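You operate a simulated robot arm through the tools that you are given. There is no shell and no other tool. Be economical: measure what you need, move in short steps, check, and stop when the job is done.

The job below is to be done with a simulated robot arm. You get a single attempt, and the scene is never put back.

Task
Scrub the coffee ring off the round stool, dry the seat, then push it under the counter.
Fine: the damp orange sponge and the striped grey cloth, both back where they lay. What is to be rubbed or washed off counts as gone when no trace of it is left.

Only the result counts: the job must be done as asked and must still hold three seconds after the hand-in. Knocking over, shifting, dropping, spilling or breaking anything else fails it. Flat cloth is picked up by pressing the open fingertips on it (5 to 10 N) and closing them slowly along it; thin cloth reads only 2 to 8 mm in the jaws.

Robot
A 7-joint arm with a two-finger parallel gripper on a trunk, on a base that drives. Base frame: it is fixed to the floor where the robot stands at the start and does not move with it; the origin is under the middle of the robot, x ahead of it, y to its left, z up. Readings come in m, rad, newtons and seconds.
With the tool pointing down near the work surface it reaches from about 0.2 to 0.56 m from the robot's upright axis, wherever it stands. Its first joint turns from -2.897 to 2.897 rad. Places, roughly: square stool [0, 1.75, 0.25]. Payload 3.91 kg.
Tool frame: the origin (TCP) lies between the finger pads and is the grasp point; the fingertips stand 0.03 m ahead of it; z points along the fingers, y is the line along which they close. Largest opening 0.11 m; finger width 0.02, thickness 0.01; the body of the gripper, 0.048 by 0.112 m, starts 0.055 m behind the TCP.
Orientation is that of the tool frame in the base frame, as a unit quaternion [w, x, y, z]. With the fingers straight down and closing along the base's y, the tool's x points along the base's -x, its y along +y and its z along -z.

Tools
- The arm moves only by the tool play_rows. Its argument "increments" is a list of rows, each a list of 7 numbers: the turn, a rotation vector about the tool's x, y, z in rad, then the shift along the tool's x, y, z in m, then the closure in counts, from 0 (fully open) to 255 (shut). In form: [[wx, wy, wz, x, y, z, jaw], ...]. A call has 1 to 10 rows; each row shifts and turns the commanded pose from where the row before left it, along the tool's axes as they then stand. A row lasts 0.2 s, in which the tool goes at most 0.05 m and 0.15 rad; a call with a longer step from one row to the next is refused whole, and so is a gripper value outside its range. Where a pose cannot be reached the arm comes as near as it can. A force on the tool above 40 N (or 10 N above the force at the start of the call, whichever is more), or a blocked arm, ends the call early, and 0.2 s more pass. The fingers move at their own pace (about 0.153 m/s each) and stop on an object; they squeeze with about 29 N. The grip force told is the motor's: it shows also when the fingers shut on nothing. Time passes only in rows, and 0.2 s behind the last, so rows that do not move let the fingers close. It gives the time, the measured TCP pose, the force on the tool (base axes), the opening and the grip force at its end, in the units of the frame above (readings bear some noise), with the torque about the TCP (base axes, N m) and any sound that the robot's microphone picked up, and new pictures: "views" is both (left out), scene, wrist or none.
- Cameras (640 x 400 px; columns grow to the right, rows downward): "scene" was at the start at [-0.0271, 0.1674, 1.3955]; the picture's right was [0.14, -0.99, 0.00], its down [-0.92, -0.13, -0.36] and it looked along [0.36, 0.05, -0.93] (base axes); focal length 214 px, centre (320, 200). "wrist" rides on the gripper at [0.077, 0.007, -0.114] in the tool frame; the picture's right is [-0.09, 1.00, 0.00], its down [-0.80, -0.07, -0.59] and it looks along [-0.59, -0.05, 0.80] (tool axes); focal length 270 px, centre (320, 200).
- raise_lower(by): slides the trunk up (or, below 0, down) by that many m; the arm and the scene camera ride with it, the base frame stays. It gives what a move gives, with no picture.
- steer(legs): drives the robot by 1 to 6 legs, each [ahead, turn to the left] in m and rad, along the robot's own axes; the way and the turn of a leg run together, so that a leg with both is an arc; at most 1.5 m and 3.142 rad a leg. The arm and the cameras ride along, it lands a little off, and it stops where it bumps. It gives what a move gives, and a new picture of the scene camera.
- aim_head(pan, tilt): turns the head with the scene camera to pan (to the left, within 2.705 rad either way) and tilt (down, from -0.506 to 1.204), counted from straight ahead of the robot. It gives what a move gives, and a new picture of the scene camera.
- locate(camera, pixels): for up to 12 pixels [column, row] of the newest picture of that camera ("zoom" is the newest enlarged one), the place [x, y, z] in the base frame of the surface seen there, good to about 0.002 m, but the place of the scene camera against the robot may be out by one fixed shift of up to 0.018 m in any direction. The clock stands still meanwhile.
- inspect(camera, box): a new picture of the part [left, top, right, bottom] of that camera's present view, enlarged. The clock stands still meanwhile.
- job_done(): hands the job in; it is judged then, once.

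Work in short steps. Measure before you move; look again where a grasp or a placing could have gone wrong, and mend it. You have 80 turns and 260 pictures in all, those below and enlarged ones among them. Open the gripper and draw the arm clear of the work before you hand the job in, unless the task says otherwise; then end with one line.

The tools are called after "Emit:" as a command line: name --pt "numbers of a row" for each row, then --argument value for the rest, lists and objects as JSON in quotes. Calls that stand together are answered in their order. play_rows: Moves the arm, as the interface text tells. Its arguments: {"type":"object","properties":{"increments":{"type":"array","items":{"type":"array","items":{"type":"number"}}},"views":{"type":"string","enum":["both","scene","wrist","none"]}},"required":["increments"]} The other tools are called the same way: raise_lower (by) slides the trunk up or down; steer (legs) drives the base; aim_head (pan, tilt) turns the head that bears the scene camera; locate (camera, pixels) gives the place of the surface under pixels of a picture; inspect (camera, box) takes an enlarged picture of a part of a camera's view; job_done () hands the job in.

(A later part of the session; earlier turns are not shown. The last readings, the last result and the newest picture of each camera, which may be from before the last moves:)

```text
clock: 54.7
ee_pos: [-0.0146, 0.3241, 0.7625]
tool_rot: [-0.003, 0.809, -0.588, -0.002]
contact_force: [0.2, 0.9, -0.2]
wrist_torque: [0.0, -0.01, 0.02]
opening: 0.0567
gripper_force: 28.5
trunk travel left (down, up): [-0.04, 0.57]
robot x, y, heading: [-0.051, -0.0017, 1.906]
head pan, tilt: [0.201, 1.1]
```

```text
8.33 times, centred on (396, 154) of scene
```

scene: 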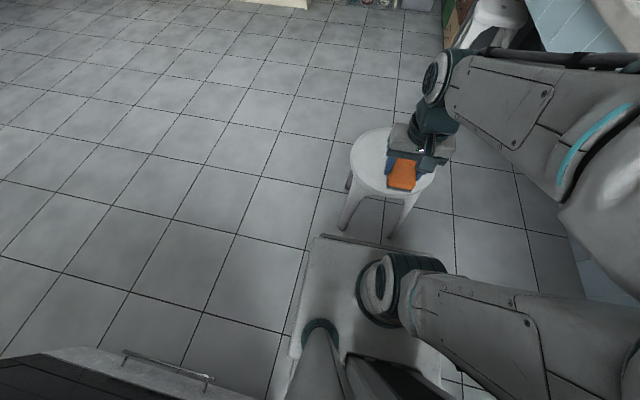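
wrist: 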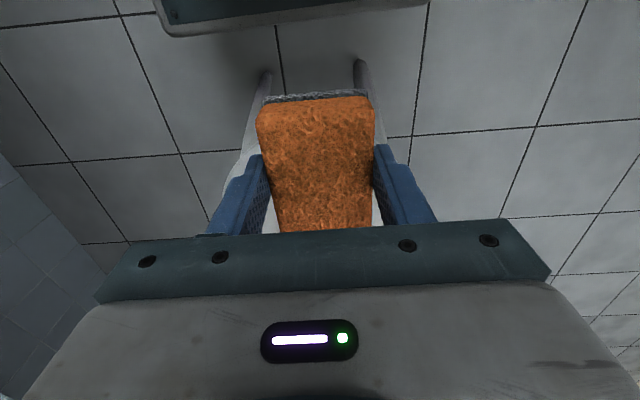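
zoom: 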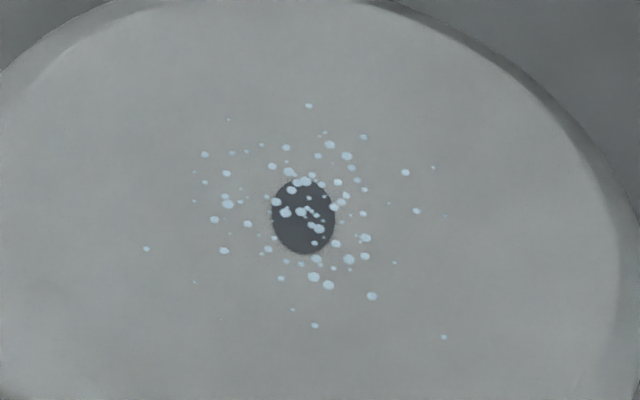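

The ring is gone; only water remains. I raise the trunk and drive back to the counter, a bit to the right so both sponge spot and grey cloth are in reach.

Emit:
raise_lower --by 0.36

Emit:
steer --legs '[[0, -3.01], [0.134, 0], [0, 1.1]]'

```text
clock: 58.2
ee_pos: [-0.0149, 0.3258, 1.1217]
tool_rot: [-0.001, 0.81, -0.587, -0.001]
contact_force: [1.2, 0.0, 0.5]
wrist_torque: [0.02, 0.0, -0.01]
opening: 0.0566
gripper_force: 29.4
trunk travel left (down, up): [-0.4, 0.21]
robot x, y, heading: [-0.0495, -0.0003, 1.912]
head pan, tilt: [0.201, 1.1]
```

```text
clock: 69.2
ee_pos: [0.3232, -0.2279, 1.1214]
tool_rot: [0.002, -0.033, 0.999, -0.001]
contact_force: [0.5, -1.1, -0.1]
wrist_torque: [0.01, -0.01, -0.03]
opening: 0.0566
gripper_force: 29.1
trunk travel left (down, up): [-0.4, 0.21]
robot x, y, heading: [0.0173, -0.1154, 0.088]
head pan, tilt: [0.201, 1.1]
```

scene: 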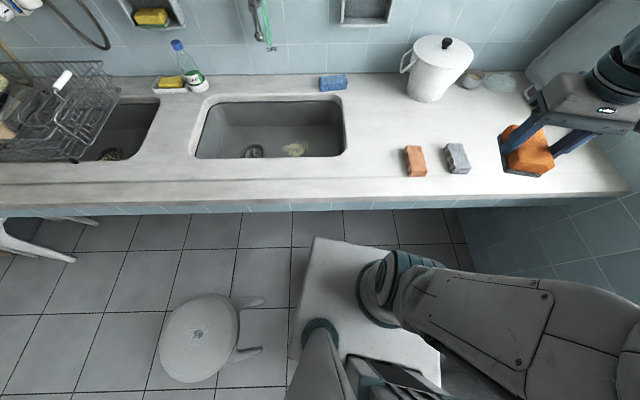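

I move the sponge over its old place, turning to yaw 0.243, and come down to z 0.93.

Emit:
play_rows --pt "0 0 0 -0.02 0.0368 0 255" --pt "0 0 0 -0.02 0.0368 0 255" --pt "0 0 0 -0.02 0.0368 0 255" --pt "0 0 0 -0.02 0.0368 0 255" --pt "0 0 0 -0.02 0.0368 0 255" --pt "0 0 -0.0885 -0.0198 0.0366 0 255" --pt "0 0 -0.0885 0 0 0.04 255" --pt "0 0 0 0 0 0.045 255" --pt "0 0 0 0 0 0.045 255" --pt "0 0 0 0 0 0.045 255" --views "none"

Emit:
play_rows --pt "0 0 0 0 0 0.01 255" --pt "0 0 0 0 0 0 255" --views "both"

```text
clock: 71.4
ee_pos: [0.4291, -0.0007, 0.9459]
tool_rot: [0.001, -0.121, 0.993, -0.001]
contact_force: [-0.7, 0.1, -1.0]
wrist_torque: [0.01, -0.02, 0.01]
opening: 0.0564
gripper_force: 28.6
trunk travel left (down, up): [-0.4, 0.21]
robot x, y, heading: [0.0174, -0.1129, 0.083]
head pan, tilt: [0.201, 1.1]
```

```text
clock: 72.0
ee_pos: [0.4295, -0.001, 0.9363]
tool_rot: [0.001, -0.121, 0.993, -0.001]
contact_force: [-0.6, -0.4, -0.3]
wrist_torque: [-0.01, 0.01, 0.01]
opening: 0.0566
gripper_force: 29.3
trunk travel left (down, up): [-0.4, 0.21]
robot x, y, heading: [0.0211, -0.1127, 0.084]
head pan, tilt: [0.201, 1.1]
```

scene: 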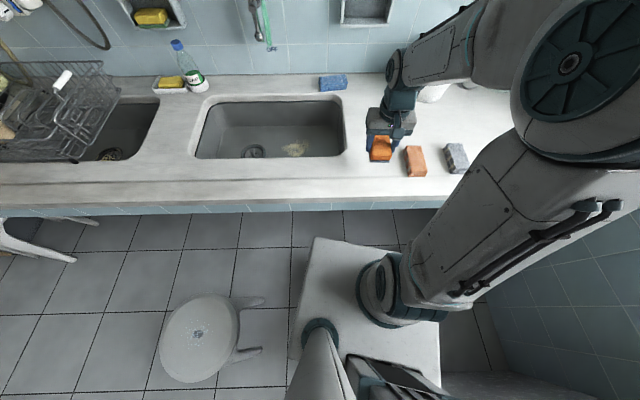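
wrist: 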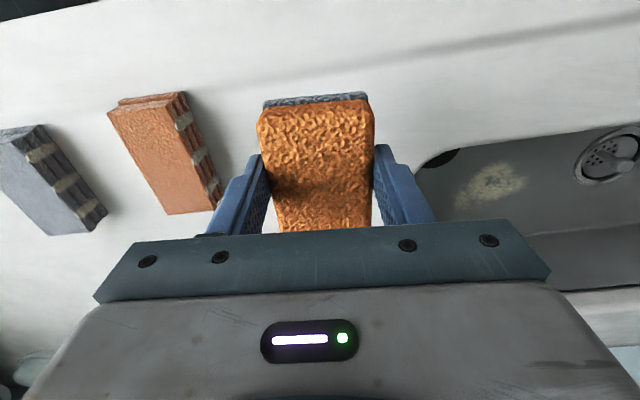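

Readings and neighbour positions agree with before. I lower onto the counter and release.

Emit:
play_rows --pt "0 0 0 0.001 0.001 0.035 255" --pt "0 0 0 0 0 0.03 255" --pt "0 0 0 0 0 0.012 255" --pt "0 0 0 0 0 0 255" --pt "0 0 0 0 0 0 150" --pt "0 0 0 0 0 0 80" --pt "0 0 0 0 0 0 40" --pt "0 0 0 0 0 -0.03 40" --pt "0 0 0 0 0 -0.045 40" --pt "0 0 0 0 0 0 40" --views "wrist"

```text
clock: 74.2
ee_pos: [0.4274, 0.0015, 0.9348]
tool_rot: [0.001, -0.121, 0.993, -0.001]
contact_force: [0.8, -0.6, -1.0]
wrist_torque: [-0.02, 0.04, 0.0]
opening: 0.0925
gripper_force: 0.0
trunk travel left (down, up): [-0.4, 0.21]
robot x, y, heading: [0.0195, -0.1158, 0.083]
head pan, tilt: [0.201, 1.1]
```

wrist: 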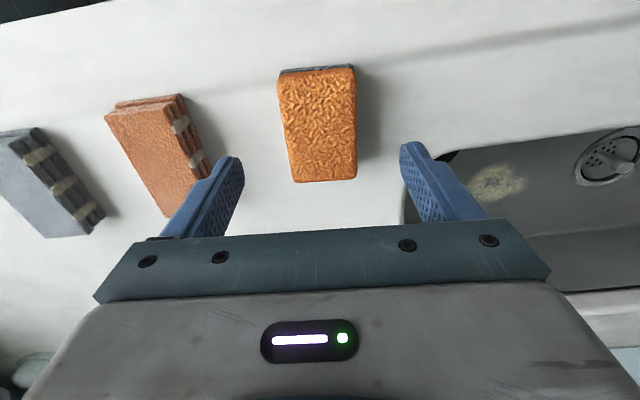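

Emit:
locate --camera "wrist" --pixels '[[282, 76], [350, 72], [354, 174], [296, 177], [318, 120], [5, 140], [38, 132], [48, 236], [88, 230], [45, 185]]'

```text
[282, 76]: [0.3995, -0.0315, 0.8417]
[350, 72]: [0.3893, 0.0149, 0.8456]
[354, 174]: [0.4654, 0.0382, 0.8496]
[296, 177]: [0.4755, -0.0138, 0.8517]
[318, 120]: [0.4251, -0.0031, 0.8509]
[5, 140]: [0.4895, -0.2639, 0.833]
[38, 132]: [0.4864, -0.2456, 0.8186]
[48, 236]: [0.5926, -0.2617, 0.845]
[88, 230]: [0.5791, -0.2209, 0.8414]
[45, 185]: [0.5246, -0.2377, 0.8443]
```

The sponge is back within a few mm. I move above the grey cloth (≈[0.533, -0.250], yaw ≈0.28).

Emit:
play_rows --pt "0 0 0 0 0 -0.04 40" --pt "0 0 0 -0.007 -0.045 -0.005 40" --pt "0 0 0 -0.007 -0.045 0 40" --pt "0 0 0 -0.007 -0.045 0 40" --pt "0 0 0 -0.007 -0.045 0 40" --pt "0 0 0 -0.007 -0.045 0 40" --pt "0 0 -0.04 -0.007 -0.0447 0 40" --pt "0 0 0 0 0 0.03 40" --pt "0 0 0 0 0 0 40" --views "both"

```text
clock: 76.2
ee_pos: [0.5338, -0.253, 0.9513]
tool_rot: [0.002, -0.141, 0.99, -0.001]
contact_force: [0.1, 0.4, -0.2]
wrist_torque: [0.02, -0.03, 0.0]
opening: 0.0925
gripper_force: 0.2
trunk travel left (down, up): [-0.4, 0.21]
robot x, y, heading: [0.017, -0.115, 0.09]
head pan, tilt: [0.201, 1.1]
```

scene: 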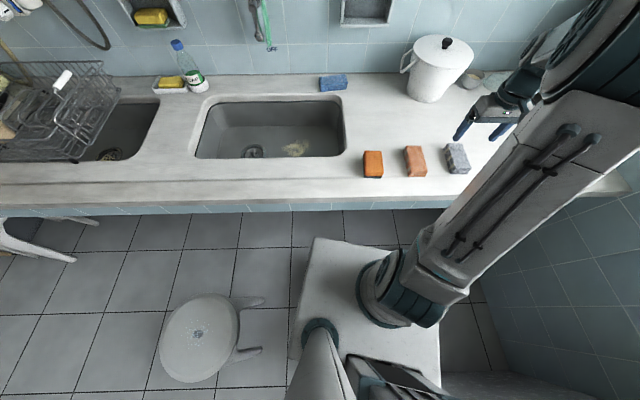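
wrist: 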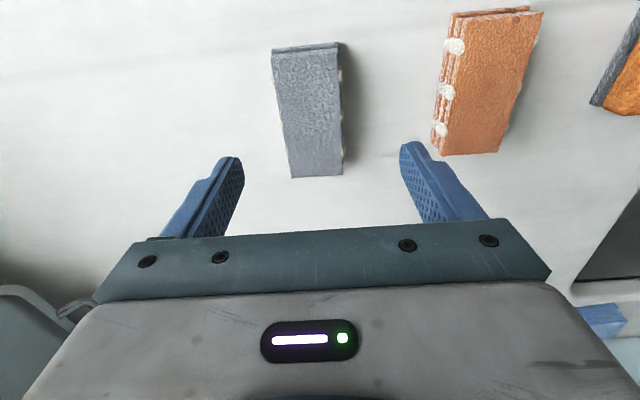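

I measure the cloth's corners here.

Emit:
locate --camera "wrist" --pixels '[[274, 54], [336, 47], [342, 174], [292, 176], [310, 110], [250, 110], [305, 46]]'

Emit:
inspect --camera "wrist" --box '[200, 20, 440, 170]'

```text
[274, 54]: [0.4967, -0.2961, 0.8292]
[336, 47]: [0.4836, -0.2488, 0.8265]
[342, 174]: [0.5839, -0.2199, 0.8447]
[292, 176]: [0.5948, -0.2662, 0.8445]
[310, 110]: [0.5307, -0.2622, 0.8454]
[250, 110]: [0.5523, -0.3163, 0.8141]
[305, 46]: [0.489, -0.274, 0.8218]
```

```text
2.67 times, centred on (320, 95) of wrist
```

zoom: 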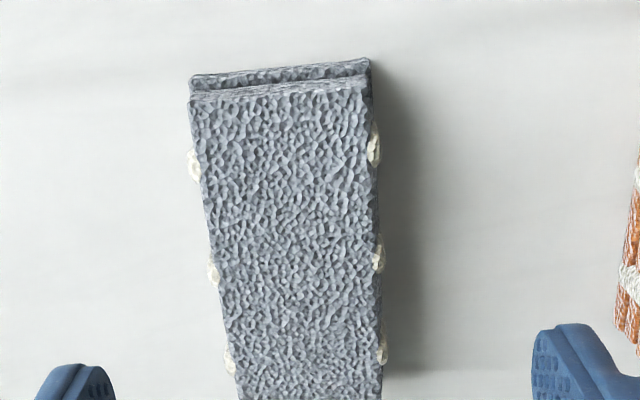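

Cloth centre ≈[0.540, -0.258], width 47 mm. I go down to TCP 0.8525 and close on it.

Emit:
play_rows --pt "0 0 -0.01 -0.0044 -0.0065 0.03 40" --pt "0 0 0 0 0 0.04 40" --pt "0 0 0 0 0 0.0288 40" --pt "0 0 0 0 0 0 40" --pt "0 0 0 0 0 0 100" --pt "0 0 0 0 0 0 255" --pt "0 0 0 0 0 0 255" --pt "0 0 0 0 0 0 255" --views "wrist"

```text
clock: 78.0
ee_pos: [0.5391, -0.2564, 0.8503]
tool_rot: [0.001, -0.146, 0.989, -0.001]
contact_force: [-0.1, 0.4, 0.5]
wrist_torque: [-0.02, -0.03, -0.02]
opening: 0.055
gripper_force: 29.0
trunk travel left (down, up): [-0.4, 0.21]
robot x, y, heading: [0.0184, -0.1129, 0.088]
head pan, tilt: [0.201, 1.1]
```

wrist: 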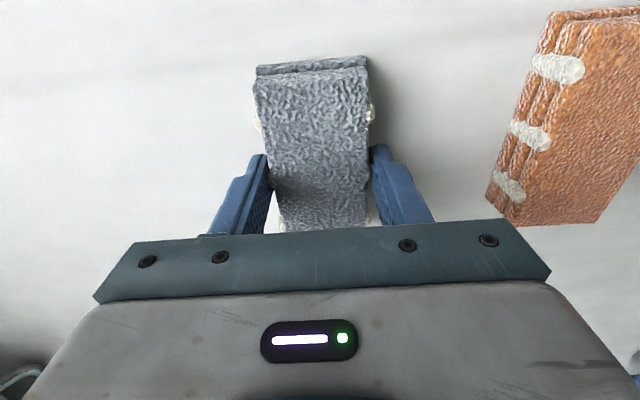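

The cloth is held (55 mm). I lift it and draw back toward the robot.

Emit:
play_rows --pt "0 0 0 0 0 -0.04 255" --pt "0 0 0 0 0 -0.045 255" --pt "0 0 0 0 0 -0.048 255" --pt "0 0 0 0 0 -0.048 255" --pt "0 0 0 0.0277 0.0287 0 255" --pt "0 0 0 0.0277 0.0287 0 255" --pt "0 0 0 0.0277 0.0287 0 255" --pt "0 0 0 0.0277 0.0287 0 255" --pt "0 0 0 0.0277 0.0287 0 255" --pt "0 0 0 0.0277 0.0287 0 255" --views "wrist"

Emit:
steer --legs '[[0, 1.95], [0.134, 0], [0, -0.13]]'

```text
clock: 80.2
ee_pos: [0.3281, -0.141, 1.0334]
tool_rot: [0.002, -0.147, 0.989, -0.001]
contact_force: [0.3, 0.2, 0.0]
wrist_torque: [-0.01, 0.02, 0.02]
opening: 0.0549
gripper_force: 29.4
trunk travel left (down, up): [-0.4, 0.21]
robot x, y, heading: [0.0165, -0.1147, 0.088]
head pan, tilt: [0.201, 1.1]
```

wrist: 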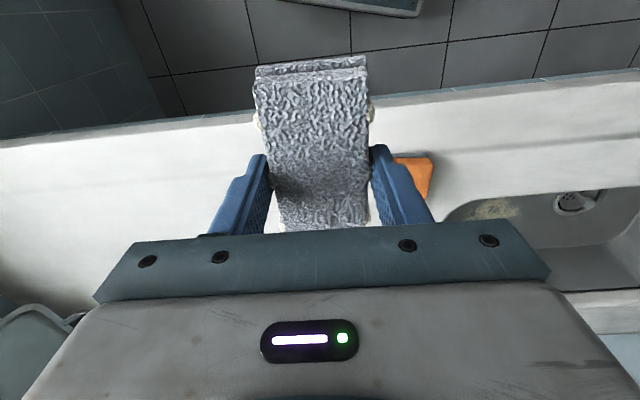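

```text
clock: 86.9
ee_pos: [-0.108, 0.3118, 1.0333]
tool_rot: [-0.001, 0.879, -0.477, -0.001]
contact_force: [0.3, 0.1, -0.8]
wrist_torque: [-0.02, 0.04, -0.01]
opening: 0.055
gripper_force: 28.9
trunk travel left (down, up): [-0.4, 0.21]
robot x, y, heading: [-0.0471, 0.0039, 1.943]
head pan, tilt: [0.201, 1.1]
```

scene: 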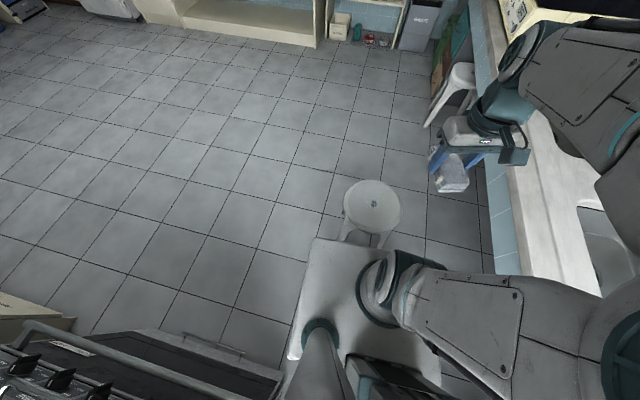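

Facing the stool again. I lower the trunk and bring the cloth over the wet patch (≈[-0.219, 0.463]).

Emit:
raise_lower --by -0.36

Emit:
play_rows --pt "0 0 0 -0.0374 0.002 0 255" --pt "0 0 0 -0.0374 0.002 0 255" --pt "0 0 0 -0.0374 0.002 0 255" --pt "0 0 0 -0.0374 0.002 0 255" --pt "0 0 0 -0.0374 0.0028 0 255" --pt "0 0 0 0 0 0.045 255" --pt "0 0 0 0 0 0.045 255" --pt "0 0 0 0 0 0.045 255" --pt "0 0 0 0 0 0.03 255" --pt "0 0 0 0 0 0 255" --views "both"

```text
clock: 90.4
ee_pos: [-0.1092, 0.3115, 0.6723]
tool_rot: [-0.001, 0.879, -0.476, -0.001]
contact_force: [1.0, 0.5, -0.4]
wrist_torque: [0.02, 0.04, 0.02]
opening: 0.0548
gripper_force: 28.9
trunk travel left (down, up): [-0.04, 0.57]
robot x, y, heading: [-0.043, 0.0011, 1.946]
head pan, tilt: [0.201, 1.1]
```

```text
clock: 92.6
ee_pos: [-0.2204, 0.4635, 0.508]
tool_rot: [-0.002, 0.879, -0.476, -0.001]
contact_force: [-0.1, 0.2, -1.3]
wrist_torque: [0.01, -0.01, 0.02]
opening: 0.0551
gripper_force: 28.8
trunk travel left (down, up): [-0.04, 0.57]
robot x, y, heading: [-0.0433, 0.0004, 1.944]
head pan, tilt: [0.201, 1.1]
```

scene: 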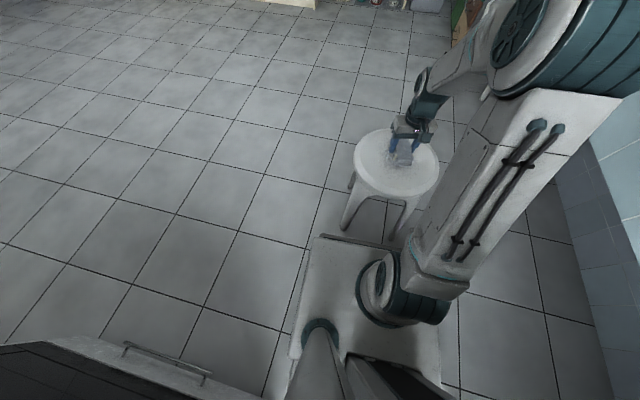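
wrist: 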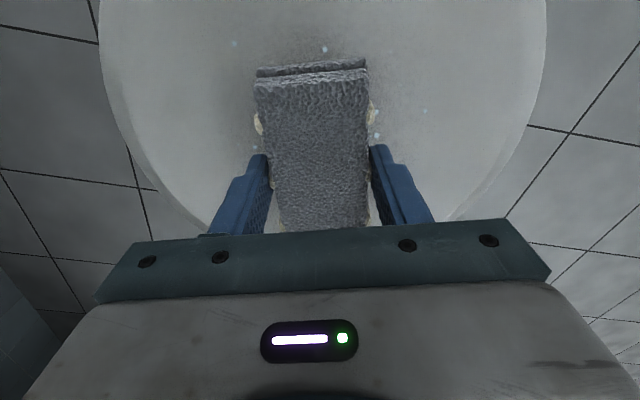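

Droplets show around the cloth. I press down and check the force.

Emit:
play_rows --pt "0 0 0 0 0 0.018 255" --pt "0 0 0 0 0 0.004 255" --pt "0 0 0 0 0 0 255" --views "none"

```text
clock: 93.4
ee_pos: [-0.2207, 0.4627, 0.4864]
tool_rot: [-0.002, 0.879, -0.476, -0.001]
contact_force: [-0.2, 0.7, -0.4]
wrist_torque: [-0.01, 0.0, 0.03]
opening: 0.0551
gripper_force: 29.0
trunk travel left (down, up): [-0.04, 0.57]
robot x, y, heading: [-0.0495, 0.0059, 1.943]
head pan, tilt: [0.201, 1.1]
```

Emit:
play_rows --pt "0 0 0 0 0 0.0015 255" --pt "0 0 0 0 0 0 255" --views "none"

```text
clock: 94.0
ee_pos: [-0.2198, 0.4631, 0.4861]
tool_rot: [-0.001, 0.88, -0.476, -0.001]
contact_force: [-0.1, -0.5, 9.4]
wrist_torque: [-0.28, 0.04, 0.03]
opening: 0.0552
gripper_force: 28.9
trunk travel left (down, up): [-0.04, 0.57]
robot x, y, heading: [-0.047, 0.0062, 1.941]
head pan, tilt: [0.201, 1.1]
```

About 9 N. I wipe back and forth in lanes over the wet patch.

Emit:
play_rows --pt "0 0 0 -0.025 0 0 255" --pt "0 0 0 -0.025 0 0 255" --pt "0 0 0 0.05 0 0 255" --pt "0 0 0 0.05 0 0 255" --pt "0 0 0 0 -0.03 0 255" --pt "0 0 0 -0.05 0 0 255" --pt "0 0 0 -0.05 0 0 255" --pt "0 0 0 0 -0.03 0 255" --pt "0 0 0 0.05 0 0 255" --pt "0 0 0 0.05 0 0 255" --views "none"

Emit:
play_rows --pt "0 0 0 0 0.045 0 255" --pt "0 0 0 0 0.045 0 255" --pt "0 0 0 -0.05 0 0 255" --pt "0 0 0 -0.05 0 0 255" --pt "0 0 0 0 0.03 0 255" --pt "0 0 0 0.05 0 0 255" --pt "0 0 0 0.05 0 0 255" --pt "0 0 0 -0.05 -0.01 0 255" --pt "0 0 0 -0.0 -0.05 0 255" --views "wrist"

```text
clock: 96.2
ee_pos: [-0.1406, 0.4529, 0.4873]
tool_rot: [0.0, 0.879, -0.476, -0.001]
contact_force: [0.0, 0.0, -0.9]
wrist_torque: [-0.02, -0.02, -0.01]
opening: 0.0551
gripper_force: 29.3
trunk travel left (down, up): [-0.04, 0.57]
robot x, y, heading: [-0.0459, 0.0058, 1.941]
head pan, tilt: [0.201, 1.1]
```

```text
refused: row 8 steps farther than a row can; nothing moved
```

Contact was lost there (z 0.4873). I press 2.5 mm more and wipe on with all lanes again.

Emit:
play_rows --pt "0 0 0 0 0 0.0025 255" --pt "0 0 0 -0.05 0 0 255" --pt "0 0 0 -0.05 0 0 255" --pt "0 0 0 0 0.03 0 255" --pt "0 0 0 0.05 0 0 255" --pt "0 0 0 0.05 0 0 255" --pt "0 0 0 0 0.03 0 255" --pt "0 0 0 -0.05 0 0 255" --pt "0 0 0 -0.05 0 0 255" --views "none"

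Emit:
play_rows --pt "0 0 0 0 0.03 0 255" --pt "0 0 0 0.05 0 0 255" --pt "0 0 0 0.05 0 0 255" --pt "0 0 0 0 0.03 0 255" --pt "0 0 0 -0.05 0 0 255" --pt "0 0 0 -0.05 0 0 255" --pt "0 0 0 0.04 -0.03 0 255" --pt "0 0 0 0.01 -0.03 0 255" --views "none"

```text
clock: 98.2
ee_pos: [-0.2462, 0.5013, 0.4859]
tool_rot: [-0.002, 0.879, -0.476, -0.001]
contact_force: [6.8, -8.8, 31.4]
wrist_torque: [-0.56, -0.19, 0.11]
opening: 0.0551
gripper_force: 29.3
trunk travel left (down, up): [-0.04, 0.57]
robot x, y, heading: [-0.0447, 0.0053, 1.941]
head pan, tilt: [0.201, 1.1]
```

```text
clock: 99.2
ee_pos: [-0.2359, 0.3953, 0.4847]
tool_rot: [-0.004, 0.878, -0.478, -0.002]
contact_force: [0.1, 1.4, 7.2]
wrist_torque: [-0.02, 0.23, -0.02]
opening: 0.0552
gripper_force: 28.6
trunk travel left (down, up): [-0.04, 0.57]
robot x, y, heading: [-0.0492, 0.0061, 1.942]
head pan, tilt: [0.201, 1.1]
stopped in row 5: the force on the tool passed its limit at 47 N (the readings are from after the stop); the commanded pose is now the measured one
```

Force spiked; I lift the cloth, draw aside and look.

Emit:
play_rows --pt "0 0 0 0 0 -0.04 255" --pt "0 0 0 0 0 -0.04 255" --pt "0 0 0 0 -0.02 -0.04 255" --pt "0 0 0 0 -0.045 0 255" --pt "0 0 0 0 -0.045 0 255" --pt "0 0 0 0 -0.045 0 255" --pt "0 0 0 0 -0.045 0 255" --pt "0 0 0 0.03 0 0 255" --pt "0 0 0 0 0 0 255" --views "both"

Emit:
inspect --camera "scene" --box '[330, 110, 460, 210]'

```text
clock: 101.2
ee_pos: [-0.0515, 0.4751, 0.6061]
tool_rot: [-0.004, 0.878, -0.478, -0.001]
contact_force: [-0.4, 0.3, -0.9]
wrist_torque: [-0.02, 0.01, 0.0]
opening: 0.0551
gripper_force: 28.9
trunk travel left (down, up): [-0.04, 0.57]
robot x, y, heading: [-0.0474, 0.0044, 1.94]
head pan, tilt: [0.201, 1.1]
```

scene: 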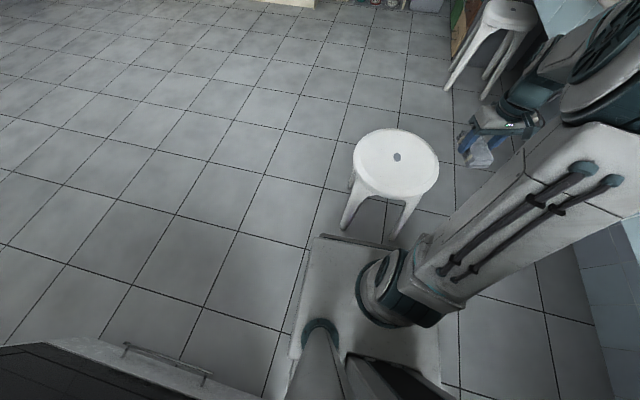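
wrist: 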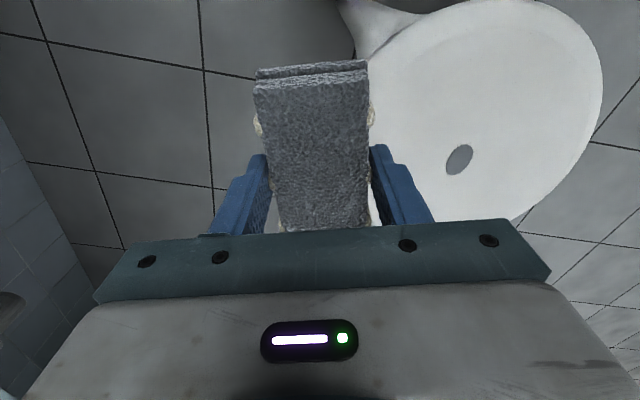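

```text
4.00 times, centred on (395, 160) of scene
```

zoom: 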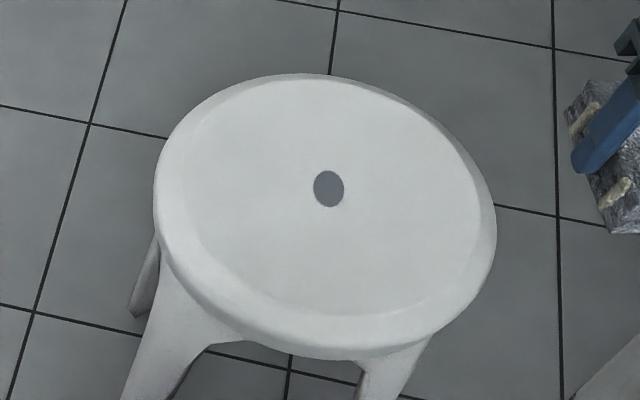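

The seat looks clean and dry. A closer look to be sure.

Emit:
inspect --camera "scene" --box '[355, 125, 440, 178]'

Emit:
inspect --camera "wrist" --box '[360, 0, 620, 230]'

```text
7.53 times, centred on (398, 152) of scene
```

zoom: 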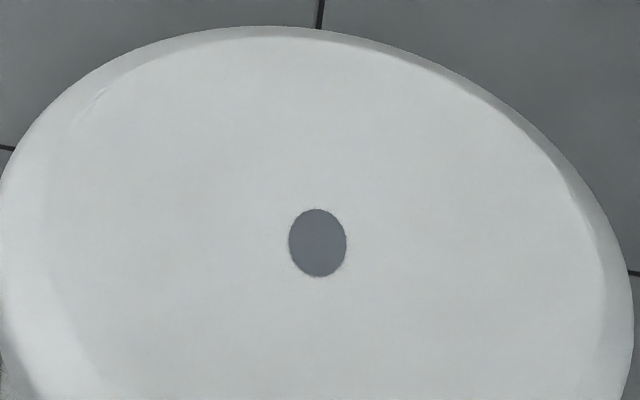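

```text
1.74 times, centred on (490, 115) of wrist
```

zoom: 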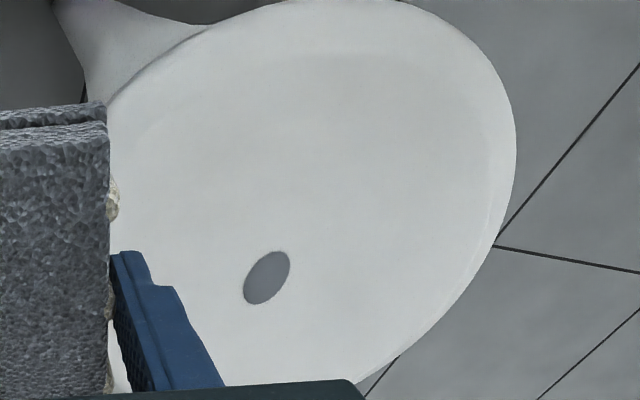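

Seat is clean and dry. While the trunk is low I look under the counter to see what is there.

Emit:
aim_head --pan -0.9 --tilt 0.75

```text
clock: 102.5
ee_pos: [-0.0501, 0.4758, 0.607]
tool_rot: [-0.003, 0.879, -0.478, -0.001]
contact_force: [-1.1, 0.5, -0.8]
wrist_torque: [-0.01, 0.0, -0.01]
opening: 0.0549
gripper_force: 29.2
trunk travel left (down, up): [-0.04, 0.57]
robot x, y, heading: [-0.0453, 0.0066, 1.941]
head pan, tilt: [-0.901, 0.75]
```

scene: 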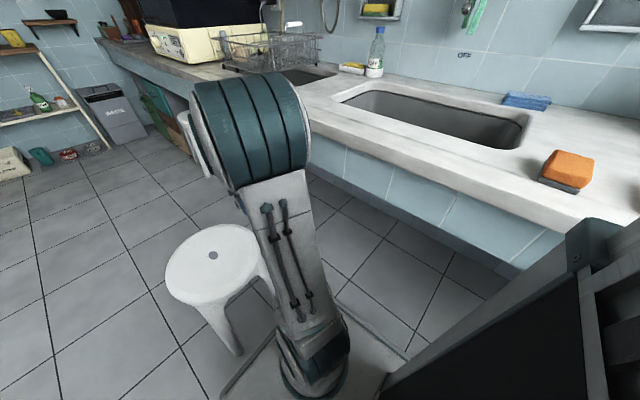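

The apron bottom runs (330,180)-(510,275), with open floor beneath. I measure it.

Emit:
locate --camera "scene" --pixels '[[350, 190], [450, 240], [500, 265], [420, 235], [450, 262], [490, 285], [350, 205], [325, 190], [345, 165], [440, 300], [200, 165], [212, 256]]'

Emit:
inspect --camera "scene" --box '[300, 140, 540, 300]'

```text
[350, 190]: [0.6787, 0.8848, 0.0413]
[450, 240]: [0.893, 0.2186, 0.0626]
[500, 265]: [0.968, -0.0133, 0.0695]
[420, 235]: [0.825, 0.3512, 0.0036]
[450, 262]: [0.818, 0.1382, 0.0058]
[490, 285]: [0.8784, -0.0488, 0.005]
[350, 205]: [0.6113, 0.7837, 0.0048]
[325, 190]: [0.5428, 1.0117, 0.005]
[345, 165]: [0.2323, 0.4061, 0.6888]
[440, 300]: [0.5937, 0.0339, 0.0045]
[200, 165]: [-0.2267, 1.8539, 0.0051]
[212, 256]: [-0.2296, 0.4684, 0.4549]
```

```text
2.50 times, centred on (420, 220) of scene
```

zoom: 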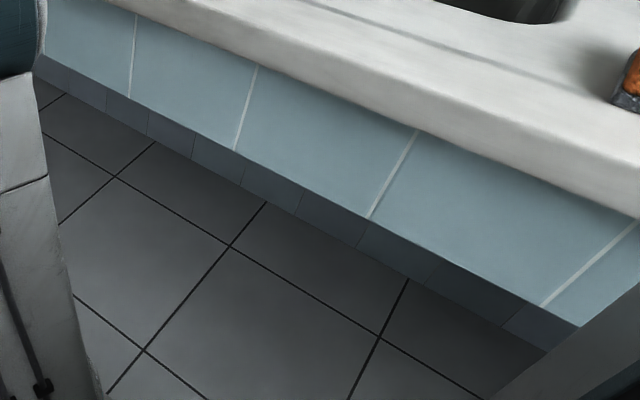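

The space below the counter is open to x≈0.85. First the cloth goes back: I retract, raise the trunk and drive back to the counter.

Emit:
play_rows --pt "0 0 0 0.03 0 -0.035 255" --pt "0 0 0 0.035 0 -0.035 255" --pt "0 0 0 0.035 0 -0.02 255" --pt "0 0 0 0.035 0 0 255" --pt "0 0 0 0 0 0 255" --views "none"

Emit:
raise_lower --by 0.36

Emit:
aim_head --pan 0.2 --tilt 1.1

Emit:
steer --legs '[[0, -3.04], [0.134, 0], [0, 1.1]]'

```text
clock: 103.7
ee_pos: [0.0227, 0.3625, 0.6958]
tool_rot: [-0.005, 0.878, -0.479, -0.002]
contact_force: [0.4, -0.7, -0.3]
wrist_torque: [0.03, -0.04, 0.01]
opening: 0.0549
gripper_force: 29.0
trunk travel left (down, up): [-0.04, 0.57]
robot x, y, heading: [-0.0464, 0.0027, 1.94]
head pan, tilt: [-0.901, 0.75]
```

```text
clock: 107.2
ee_pos: [0.0236, 0.3639, 1.0556]
tool_rot: [-0.003, 0.878, -0.478, -0.001]
contact_force: [-0.2, 0.5, -0.8]
wrist_torque: [-0.02, -0.03, 0.0]
opening: 0.0552
gripper_force: 29.3
trunk travel left (down, up): [-0.4, 0.21]
robot x, y, heading: [-0.045, 0.0024, 1.94]
head pan, tilt: [-0.901, 0.75]
```

```text
clock: 108.5
ee_pos: [0.0233, 0.3622, 1.0564]
tool_rot: [-0.004, 0.878, -0.478, -0.001]
contact_force: [-0.7, -0.6, -0.5]
wrist_torque: [-0.01, -0.01, 0.02]
opening: 0.0552
gripper_force: 29.0
trunk travel left (down, up): [-0.4, 0.21]
robot x, y, heading: [-0.0465, 0.0077, 1.935]
head pan, tilt: [0.201, 1.1]
```

scene: 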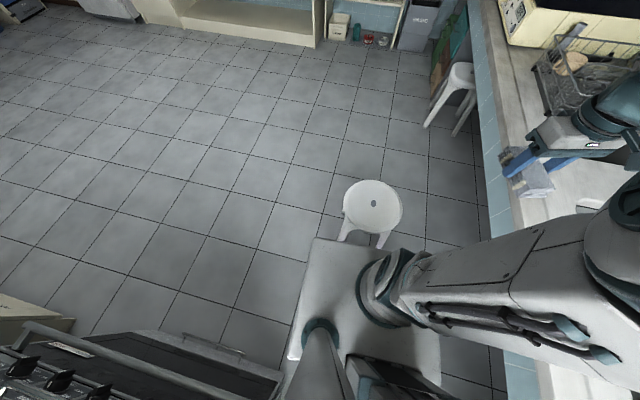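

```text
clock: 119.8
ee_pos: [0.3168, -0.3194, 1.0563]
tool_rot: [0.003, -0.091, 0.996, -0.002]
contact_force: [0.1, -0.8, 0.1]
wrist_torque: [0.02, -0.01, -0.02]
opening: 0.0553
gripper_force: 29.3
trunk travel left (down, up): [-0.4, 0.21]
robot x, y, heading: [0.0099, -0.1177, -0.022]
head pan, tilt: [0.201, 1.1]
```

scene: 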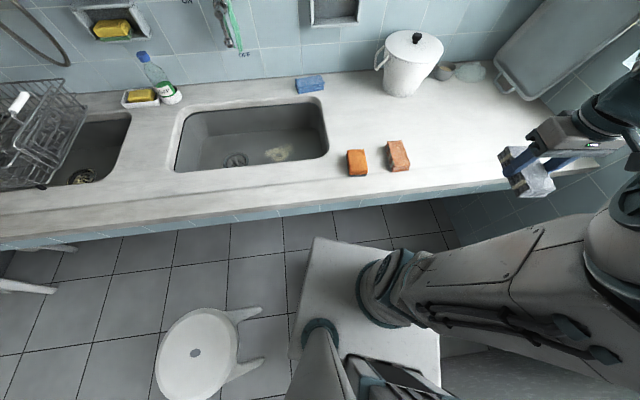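

I carry the cloth above its old spot ([0.539, -0.256], yaw 0.293) and partly down.

Emit:
play_rows --pt "-0.0045 0.0056 0 -0.0383 0.0036 0 255" --pt "0 0 0 -0.0383 0.0036 0 255" --pt "0 0 0 -0.0383 0.0036 0 255" --pt "0 0 0 -0.0383 0.0036 0 255" --pt "0 0 0 -0.0383 0.0036 0 255" --pt "0 0 -0.111 -0.0383 0.0036 0 255" --pt "0 0 0 0 0 0.045 255" --pt "0 0 0 0 0 0.045 255" --pt "0 0 0 0 0 0.04 255" --pt "0 0 0 0 0 0 255" --views "both"

```text
clock: 122.0
ee_pos: [0.5412, -0.258, 0.927]
tool_rot: [0.0, -0.147, 0.989, 0.0]
contact_force: [0.4, -0.7, -0.6]
wrist_torque: [-0.03, 0.02, 0.01]
opening: 0.0552
gripper_force: 29.0
trunk travel left (down, up): [-0.4, 0.21]
robot x, y, heading: [0.0123, -0.1178, -0.022]
head pan, tilt: [0.201, 1.1]
```

scene: 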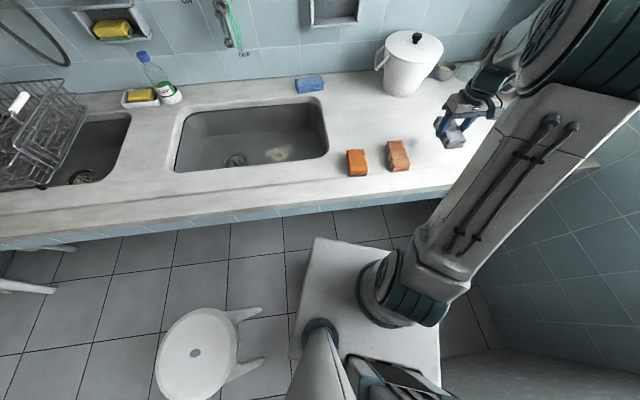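
wrist: 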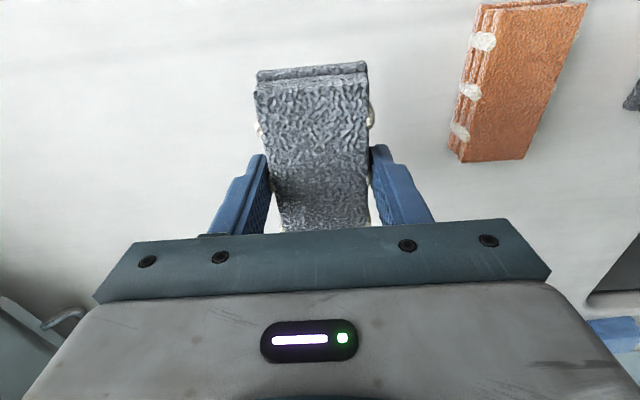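

Pose matches the pick-up. I lower the last 7.5 cm, release, and rise.

Emit:
play_rows --pt "0 0 0 0.0015 0.0015 0.035 255" --pt "0 0 0 0 0 0.03 255" --pt "0 0 0 0 0 0.0105 255" --pt "0 0 0 0 0 0 255" --pt "0 0 0 0 0 0 150" --pt "0 0 0 0 0 0 80" --pt "0 0 0 0 0 0 40" --pt "0 0 0 0 0 -0.03 40" --pt "0 0 0 0 0 -0.045 40" --pt "0 0 0 0 0 -0.03 40" --views "wrist"

Emit:
locate --camera "scene" --pixels '[[314, 239], [440, 230], [300, 355], [437, 380], [345, 159], [166, 331], [260, 312], [263, 363], [500, 330], [590, 165], [480, 195], [440, 203]]'

```text
clock: 124.2
ee_pos: [0.5363, -0.2545, 0.9571]
tool_rot: [-0.001, -0.147, 0.989, 0.0]
contact_force: [-0.1, 0.0, 0.8]
wrist_torque: [0.0, -0.01, -0.01]
opening: 0.0925
gripper_force: 0.1
trunk travel left (down, up): [-0.4, 0.21]
robot x, y, heading: [0.0099, -0.1204, -0.022]
head pan, tilt: [0.201, 1.1]
```

wrist: 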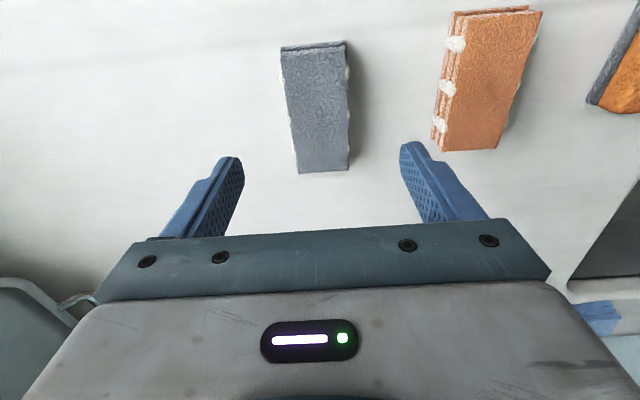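

```text
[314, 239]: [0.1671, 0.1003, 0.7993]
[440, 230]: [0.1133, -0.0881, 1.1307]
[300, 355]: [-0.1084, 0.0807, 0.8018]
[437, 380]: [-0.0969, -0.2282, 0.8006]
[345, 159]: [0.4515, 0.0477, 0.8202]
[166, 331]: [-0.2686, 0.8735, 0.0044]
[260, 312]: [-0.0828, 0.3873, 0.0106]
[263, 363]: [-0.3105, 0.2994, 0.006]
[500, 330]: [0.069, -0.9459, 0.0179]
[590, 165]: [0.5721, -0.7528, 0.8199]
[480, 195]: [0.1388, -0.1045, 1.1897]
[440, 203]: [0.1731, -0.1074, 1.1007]
```

Cloth is laid back. I check its corners, then retract the arm.

Emit:
locate --camera "wrist" --pixels '[[282, 52], [343, 45], [347, 168], [300, 172]]'

Emit:
play_rows --pt "0 0 0 0 0 -0.04 0" --pt "0 0 0 0 0 -0.04 0" --pt "0 0 0 0.0263 0.0315 0 0" --pt "0 0 0 0.0263 0.0315 0 0" --pt "0 0 0 0.0263 0.0315 0 0" --pt "0 0 0 0.0263 0.0315 0 0" --pt "0 0 0 0.0263 0.0315 0 0" --pt "0 0 0 0.0263 0.0315 0 0" --pt "0 0 0 0 0 0 0" --views "none"

```text
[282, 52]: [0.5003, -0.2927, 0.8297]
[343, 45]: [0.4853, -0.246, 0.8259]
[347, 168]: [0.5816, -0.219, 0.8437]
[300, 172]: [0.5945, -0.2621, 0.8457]
```

```text
clock: 126.2
ee_pos: [0.3308, -0.1215, 1.0356]
tool_rot: [0.0, -0.147, 0.989, 0.0]
contact_force: [0.2, -0.5, -0.8]
wrist_torque: [-0.01, 0.01, 0.01]
opening: 0.1099
gripper_force: 0.1
trunk travel left (down, up): [-0.4, 0.21]
robot x, y, heading: [0.01, -0.1179, -0.021]
head pan, tilt: [0.201, 1.1]
```

Cloth within 3 mm of its place. Now I drive round to the far side of the stool, to about [-0.85, 0.46], facing the counter.

Emit:
steer --legs '[[-0.56, 0.0], [0, 2.08], [0.65, 0], [0, -2.06]]'

```text
clock: 142.5
ee_pos: [-0.5172, 0.4629, 1.035]
tool_rot: [-0.001, -0.162, 0.987, 0.0]
contact_force: [1.2, 0.4, -0.8]
wrist_torque: [0.02, -0.02, -0.02]
opening: 0.1101
gripper_force: 0.0
trunk travel left (down, up): [-0.4, 0.21]
robot x, y, heading: [-0.8401, 0.4559, 0.003]
head pan, tilt: [0.201, 1.1]
```

scene: 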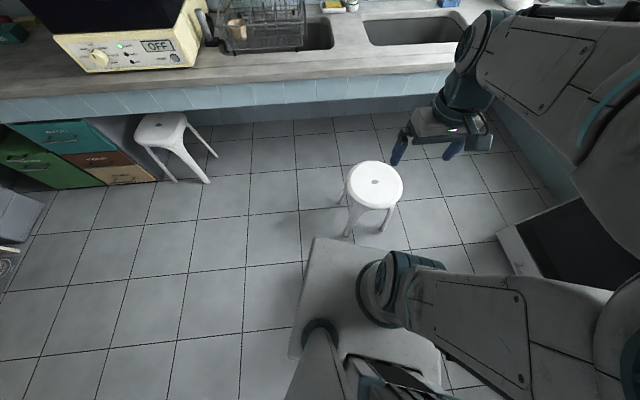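

I'm behind the stool, facing the counter. I lower the trunk, then square the yaw, extend, and pitch the tool forward so it can grip the seat rim horizontally.

Emit:
raise_lower --by -0.3

Emit:
play_rows --pt "0 0 0.109 -0.03 0 0 0" --pt "0 0 0.109 -0.03 0 0 0" --pt "0 0 0.108 -0.03 0 0 0" --pt "0 -0.145 0 -0.01 0 0 0" --pt "0 -0.145 0 0 0 0 0" --pt "0 -0.145 0 0 0 0 0" --pt "0 -0.145 0 0 0 0 0" --pt "0 -0.145 0 0 0 0 0" --pt "0 0 0 0 0 0 0" --views "scene"

```text
clock: 145.5
ee_pos: [-0.5178, 0.463, 0.7354]
tool_rot: [0.0, -0.162, 0.987, 0.0]
contact_force: [-0.3, -0.1, 0.8]
wrist_torque: [-0.03, 0.01, 0.01]
opening: 0.1099
gripper_force: 0.1
trunk travel left (down, up): [-0.1, 0.51]
robot x, y, heading: [-0.8341, 0.4565, 0.007]
head pan, tilt: [0.201, 1.1]
```

```text
clock: 147.5
ee_pos: [-0.4205, 0.4808, 0.735]
tool_rot: [0.355, 0.001, 0.935, -0.001]
contact_force: [-0.5, -0.3, 1.5]
wrist_torque: [0.03, -0.01, -0.02]
opening: 0.1102
gripper_force: 0.1
trunk travel left (down, up): [-0.1, 0.51]
robot x, y, heading: [-0.8379, 0.4563, 0.009]
head pan, tilt: [0.201, 1.1]
```

scene: 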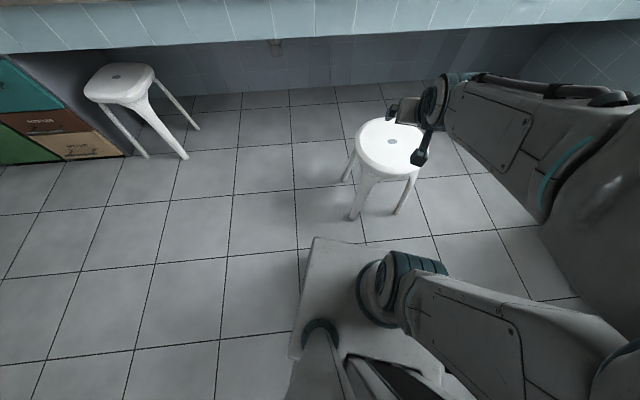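

Pitching works. I continue to horizontal.

Emit:
play_rows --pt "0 -0.141 0 0 0 0 0" --pt "0 -0.141 0 0 0 0 0" --pt "0 -0.141 0 0 0 0 0" --pt "0 -0.141 0 0 0 0 0" --pt "0 -0.141 0 0 0 0 0" --pt "0 -0.141 0 0 0 0 0" --pt "0 0 0 0 0 0 0" --views "both"

```text
clock: 149.1
ee_pos: [-0.3376, 0.4955, 0.8085]
tool_rot: [0.708, 0.0, 0.707, -0.001]
contact_force: [-0.7, -0.5, 0.0]
wrist_torque: [0.01, 0.03, -0.02]
opening: 0.11
gripper_force: 0.0
out of reach, approached as far as the arm can: row 2, 3, 4, 5, 6
trunk travel left (down, up): [-0.1, 0.51]
robot x, y, heading: [-0.84, 0.4567, 0.007]
head pan, tilt: [0.201, 1.1]
```

scene: 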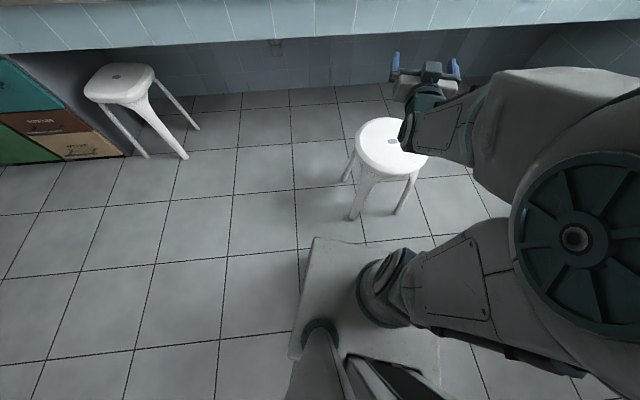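
wrist: 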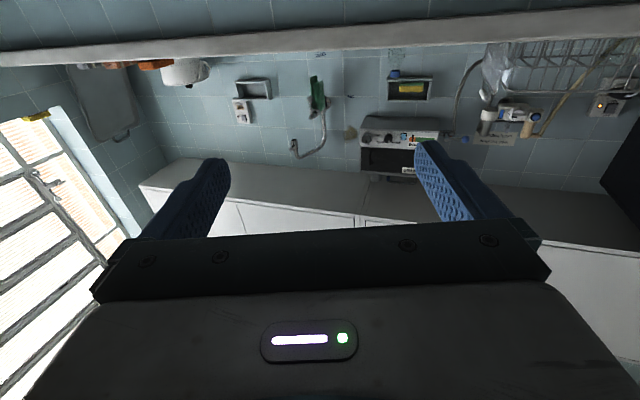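

Fully horizontal only works high up, so I'll push with a pitched tool instead. I measure apron bottom and seat rim profile.

Emit:
inspect --camera "scene" --box '[320, 100, 460, 240]'

Emit:
locate --camera "scene" --pixels '[[60, 46], [150, 42], [250, 37], [350, 32], [250, 20], [250, 44], [350, 60], [275, 46], [380, 168], [372, 162], [400, 165], [351, 215]]'

```text
2.86 times, centred on (390, 170) of scene
```

zoom: 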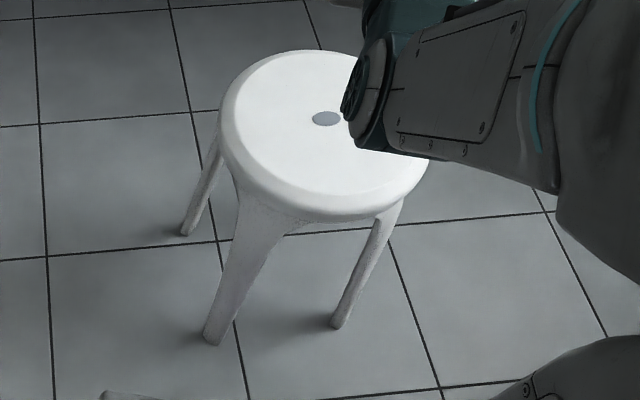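

```text
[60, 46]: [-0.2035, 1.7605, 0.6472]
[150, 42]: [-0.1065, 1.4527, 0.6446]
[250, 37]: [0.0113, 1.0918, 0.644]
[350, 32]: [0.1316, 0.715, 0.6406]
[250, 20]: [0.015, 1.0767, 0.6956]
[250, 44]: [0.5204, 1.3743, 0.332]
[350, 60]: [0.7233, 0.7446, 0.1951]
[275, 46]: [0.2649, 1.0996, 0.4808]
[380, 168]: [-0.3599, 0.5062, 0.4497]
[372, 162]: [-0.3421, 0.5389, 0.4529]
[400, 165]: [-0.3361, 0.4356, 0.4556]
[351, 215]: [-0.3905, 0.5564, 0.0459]
```

Key finding: the counter edge runs obliquely (normal at bearing ≈0.31), apron bottom at z≈0.635. I set the tool to pitch ≈0.8, then reposition the base along that push line.

Emit:
play_rows --pt "0 0.128 0 0 0 0 0" --pt "0 0.128 0 0 0 0 0" --pt "0 0.128 0 0 0 0 0" --pt "0 0.128 0 0 0 0 0" --pt "0 0.128 0 0 0 0 0" --pt "0 0.13 0 0 0 0 0" --pt "0 0 0 0.035 -0.01 -0.03 0" --pt "0 0 0 0.035 -0.01 -0.03 0" --pt "0 0 0 0.035 -0.01 -0.03 0" --pt "0 0 0 0 -0.005 0 0" --views "none"

Emit:
steer --legs '[[0, -1.43], [0.186, 0], [0, 1.74]]'

```text
clock: 151.1
ee_pos: [-0.4456, 0.4642, 0.7264]
tool_rot: [0.286, 0.003, 0.958, 0.008]
contact_force: [-0.2, -0.1, 0.4]
wrist_torque: [-0.02, -0.02, 0.0]
opening: 0.1096
gripper_force: 0.0
trunk travel left (down, up): [-0.1, 0.51]
robot x, y, heading: [-0.8368, 0.4574, 0.007]
head pan, tilt: [0.201, 1.1]
stopped in row 10: the arm was blocked; the commanded pose is now the measured one
```

```text
clock: 160.3
ee_pos: [-0.4371, 0.3906, 0.7257]
tool_rot: [0.281, -0.136, 0.949, 0.049]
contact_force: [-0.7, -0.1, -0.2]
wrist_torque: [0.01, 0.0, 0.01]
opening: 0.1098
gripper_force: 0.0
trunk travel left (down, up): [-0.1, 0.51]
robot x, y, heading: [-0.8094, 0.2726, 0.306]
head pan, tilt: [0.201, 1.1]
```

scene: 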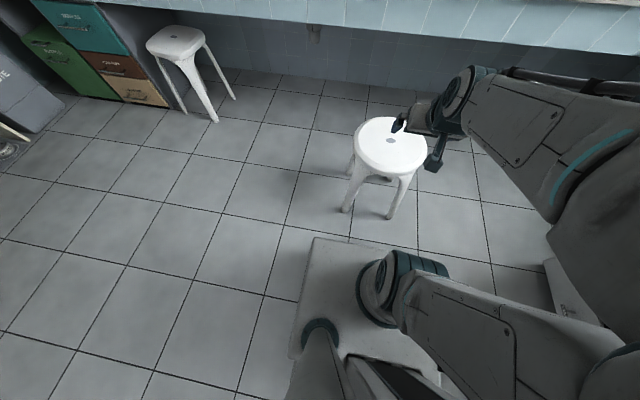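

Pitch is limited at short reach, so I back the base 0.13 m, lower the trunk, then extend the arm and pitch to about 0.8.

Emit:
steer --legs '[[-0.13, 0]]'

Emit:
raise_lower --by -0.1

Emit:
play_rows --pt "0 0 0 -0.0377 0 0.0247 0" --pt "0 0 0 -0.0377 0 0.0247 0" --pt "0 -0.11 0 0 0 0 0" --pt "0 -0.11 0 0 0 0 0" --pt "0 0 0 0 0 0 0" --views "scene"

```text
clock: 161.6
ee_pos: [-0.5613, 0.353, 0.7256]
tool_rot: [0.28, -0.137, 0.949, 0.049]
contact_force: [0.0, 0.6, -0.4]
wrist_torque: [0.0, -0.01, 0.04]
opening: 0.1097
gripper_force: 0.0
trunk travel left (down, up): [-0.1, 0.51]
robot x, y, heading: [-0.9347, 0.236, 0.304]
head pan, tilt: [0.201, 1.1]
```

scene: 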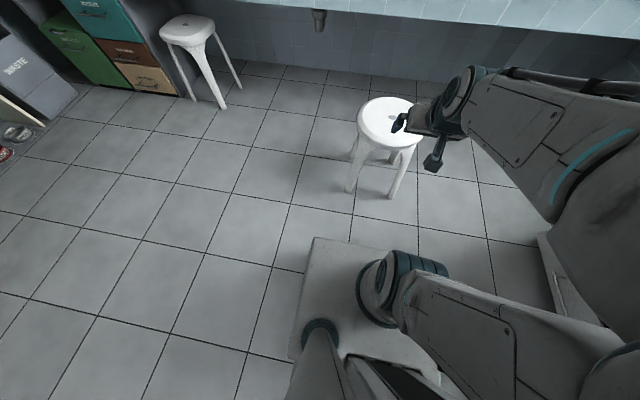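

```text
clock: 162.9
ee_pos: [-0.5595, 0.3541, 0.6223]
tool_rot: [0.277, -0.137, 0.95, 0.049]
contact_force: [0.0, -0.2, -0.1]
wrist_torque: [0.06, 0.04, -0.02]
opening: 0.1101
gripper_force: 0.0
trunk travel left (down, up): [0.0, 0.61]
robot x, y, heading: [-0.9364, 0.2313, 0.304]
head pan, tilt: [0.201, 1.1]
```

```text
clock: 164.2
ee_pos: [-0.4747, 0.377, 0.6246]
tool_rot: [0.383, -0.131, 0.912, 0.064]
contact_force: [0.8, 0.4, 0.2]
wrist_torque: [0.03, 0.03, -0.01]
opening: 0.1101
gripper_force: 0.1
trunk travel left (down, up): [0.0, 0.61]
robot x, y, heading: [-0.9332, 0.2326, 0.306]
head pan, tilt: [0.201, 1.1]
```

scene: 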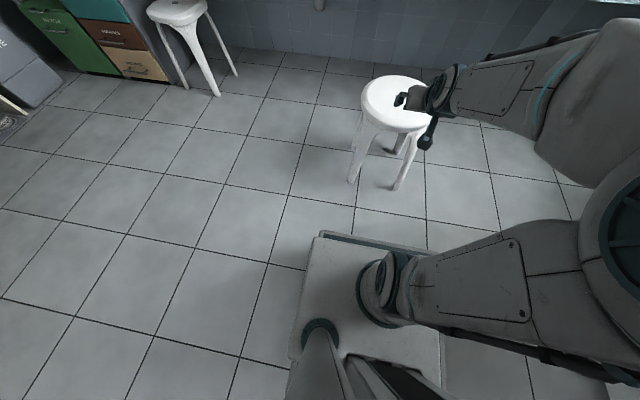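

A drain trap hangs under the counter at (319,18). I tilt the head up to check the lane below the second sink.

Emit:
aim_head --pan 0.1 --tilt 0.7

```text
clock: 165.0
ee_pos: [-0.4738, 0.3773, 0.6248]
tool_rot: [0.383, -0.13, 0.912, 0.063]
contact_force: [-0.1, 0.6, 0.1]
wrist_torque: [0.0, 0.0, 0.06]
opening: 0.1101
gripper_force: 0.0
trunk travel left (down, up): [0.0, 0.61]
robot x, y, heading: [-0.9342, 0.2315, 0.305]
head pan, tilt: [0.099, 0.7]
```

scene: 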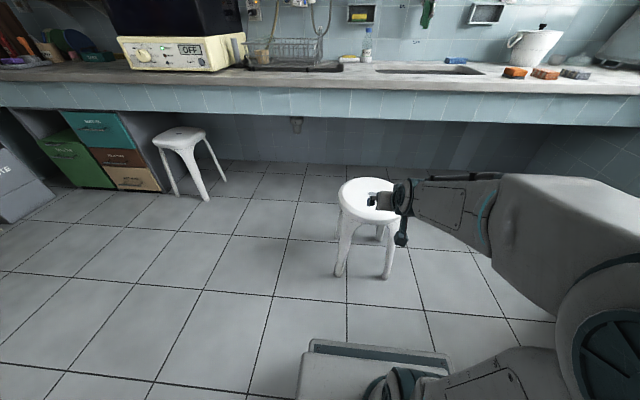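

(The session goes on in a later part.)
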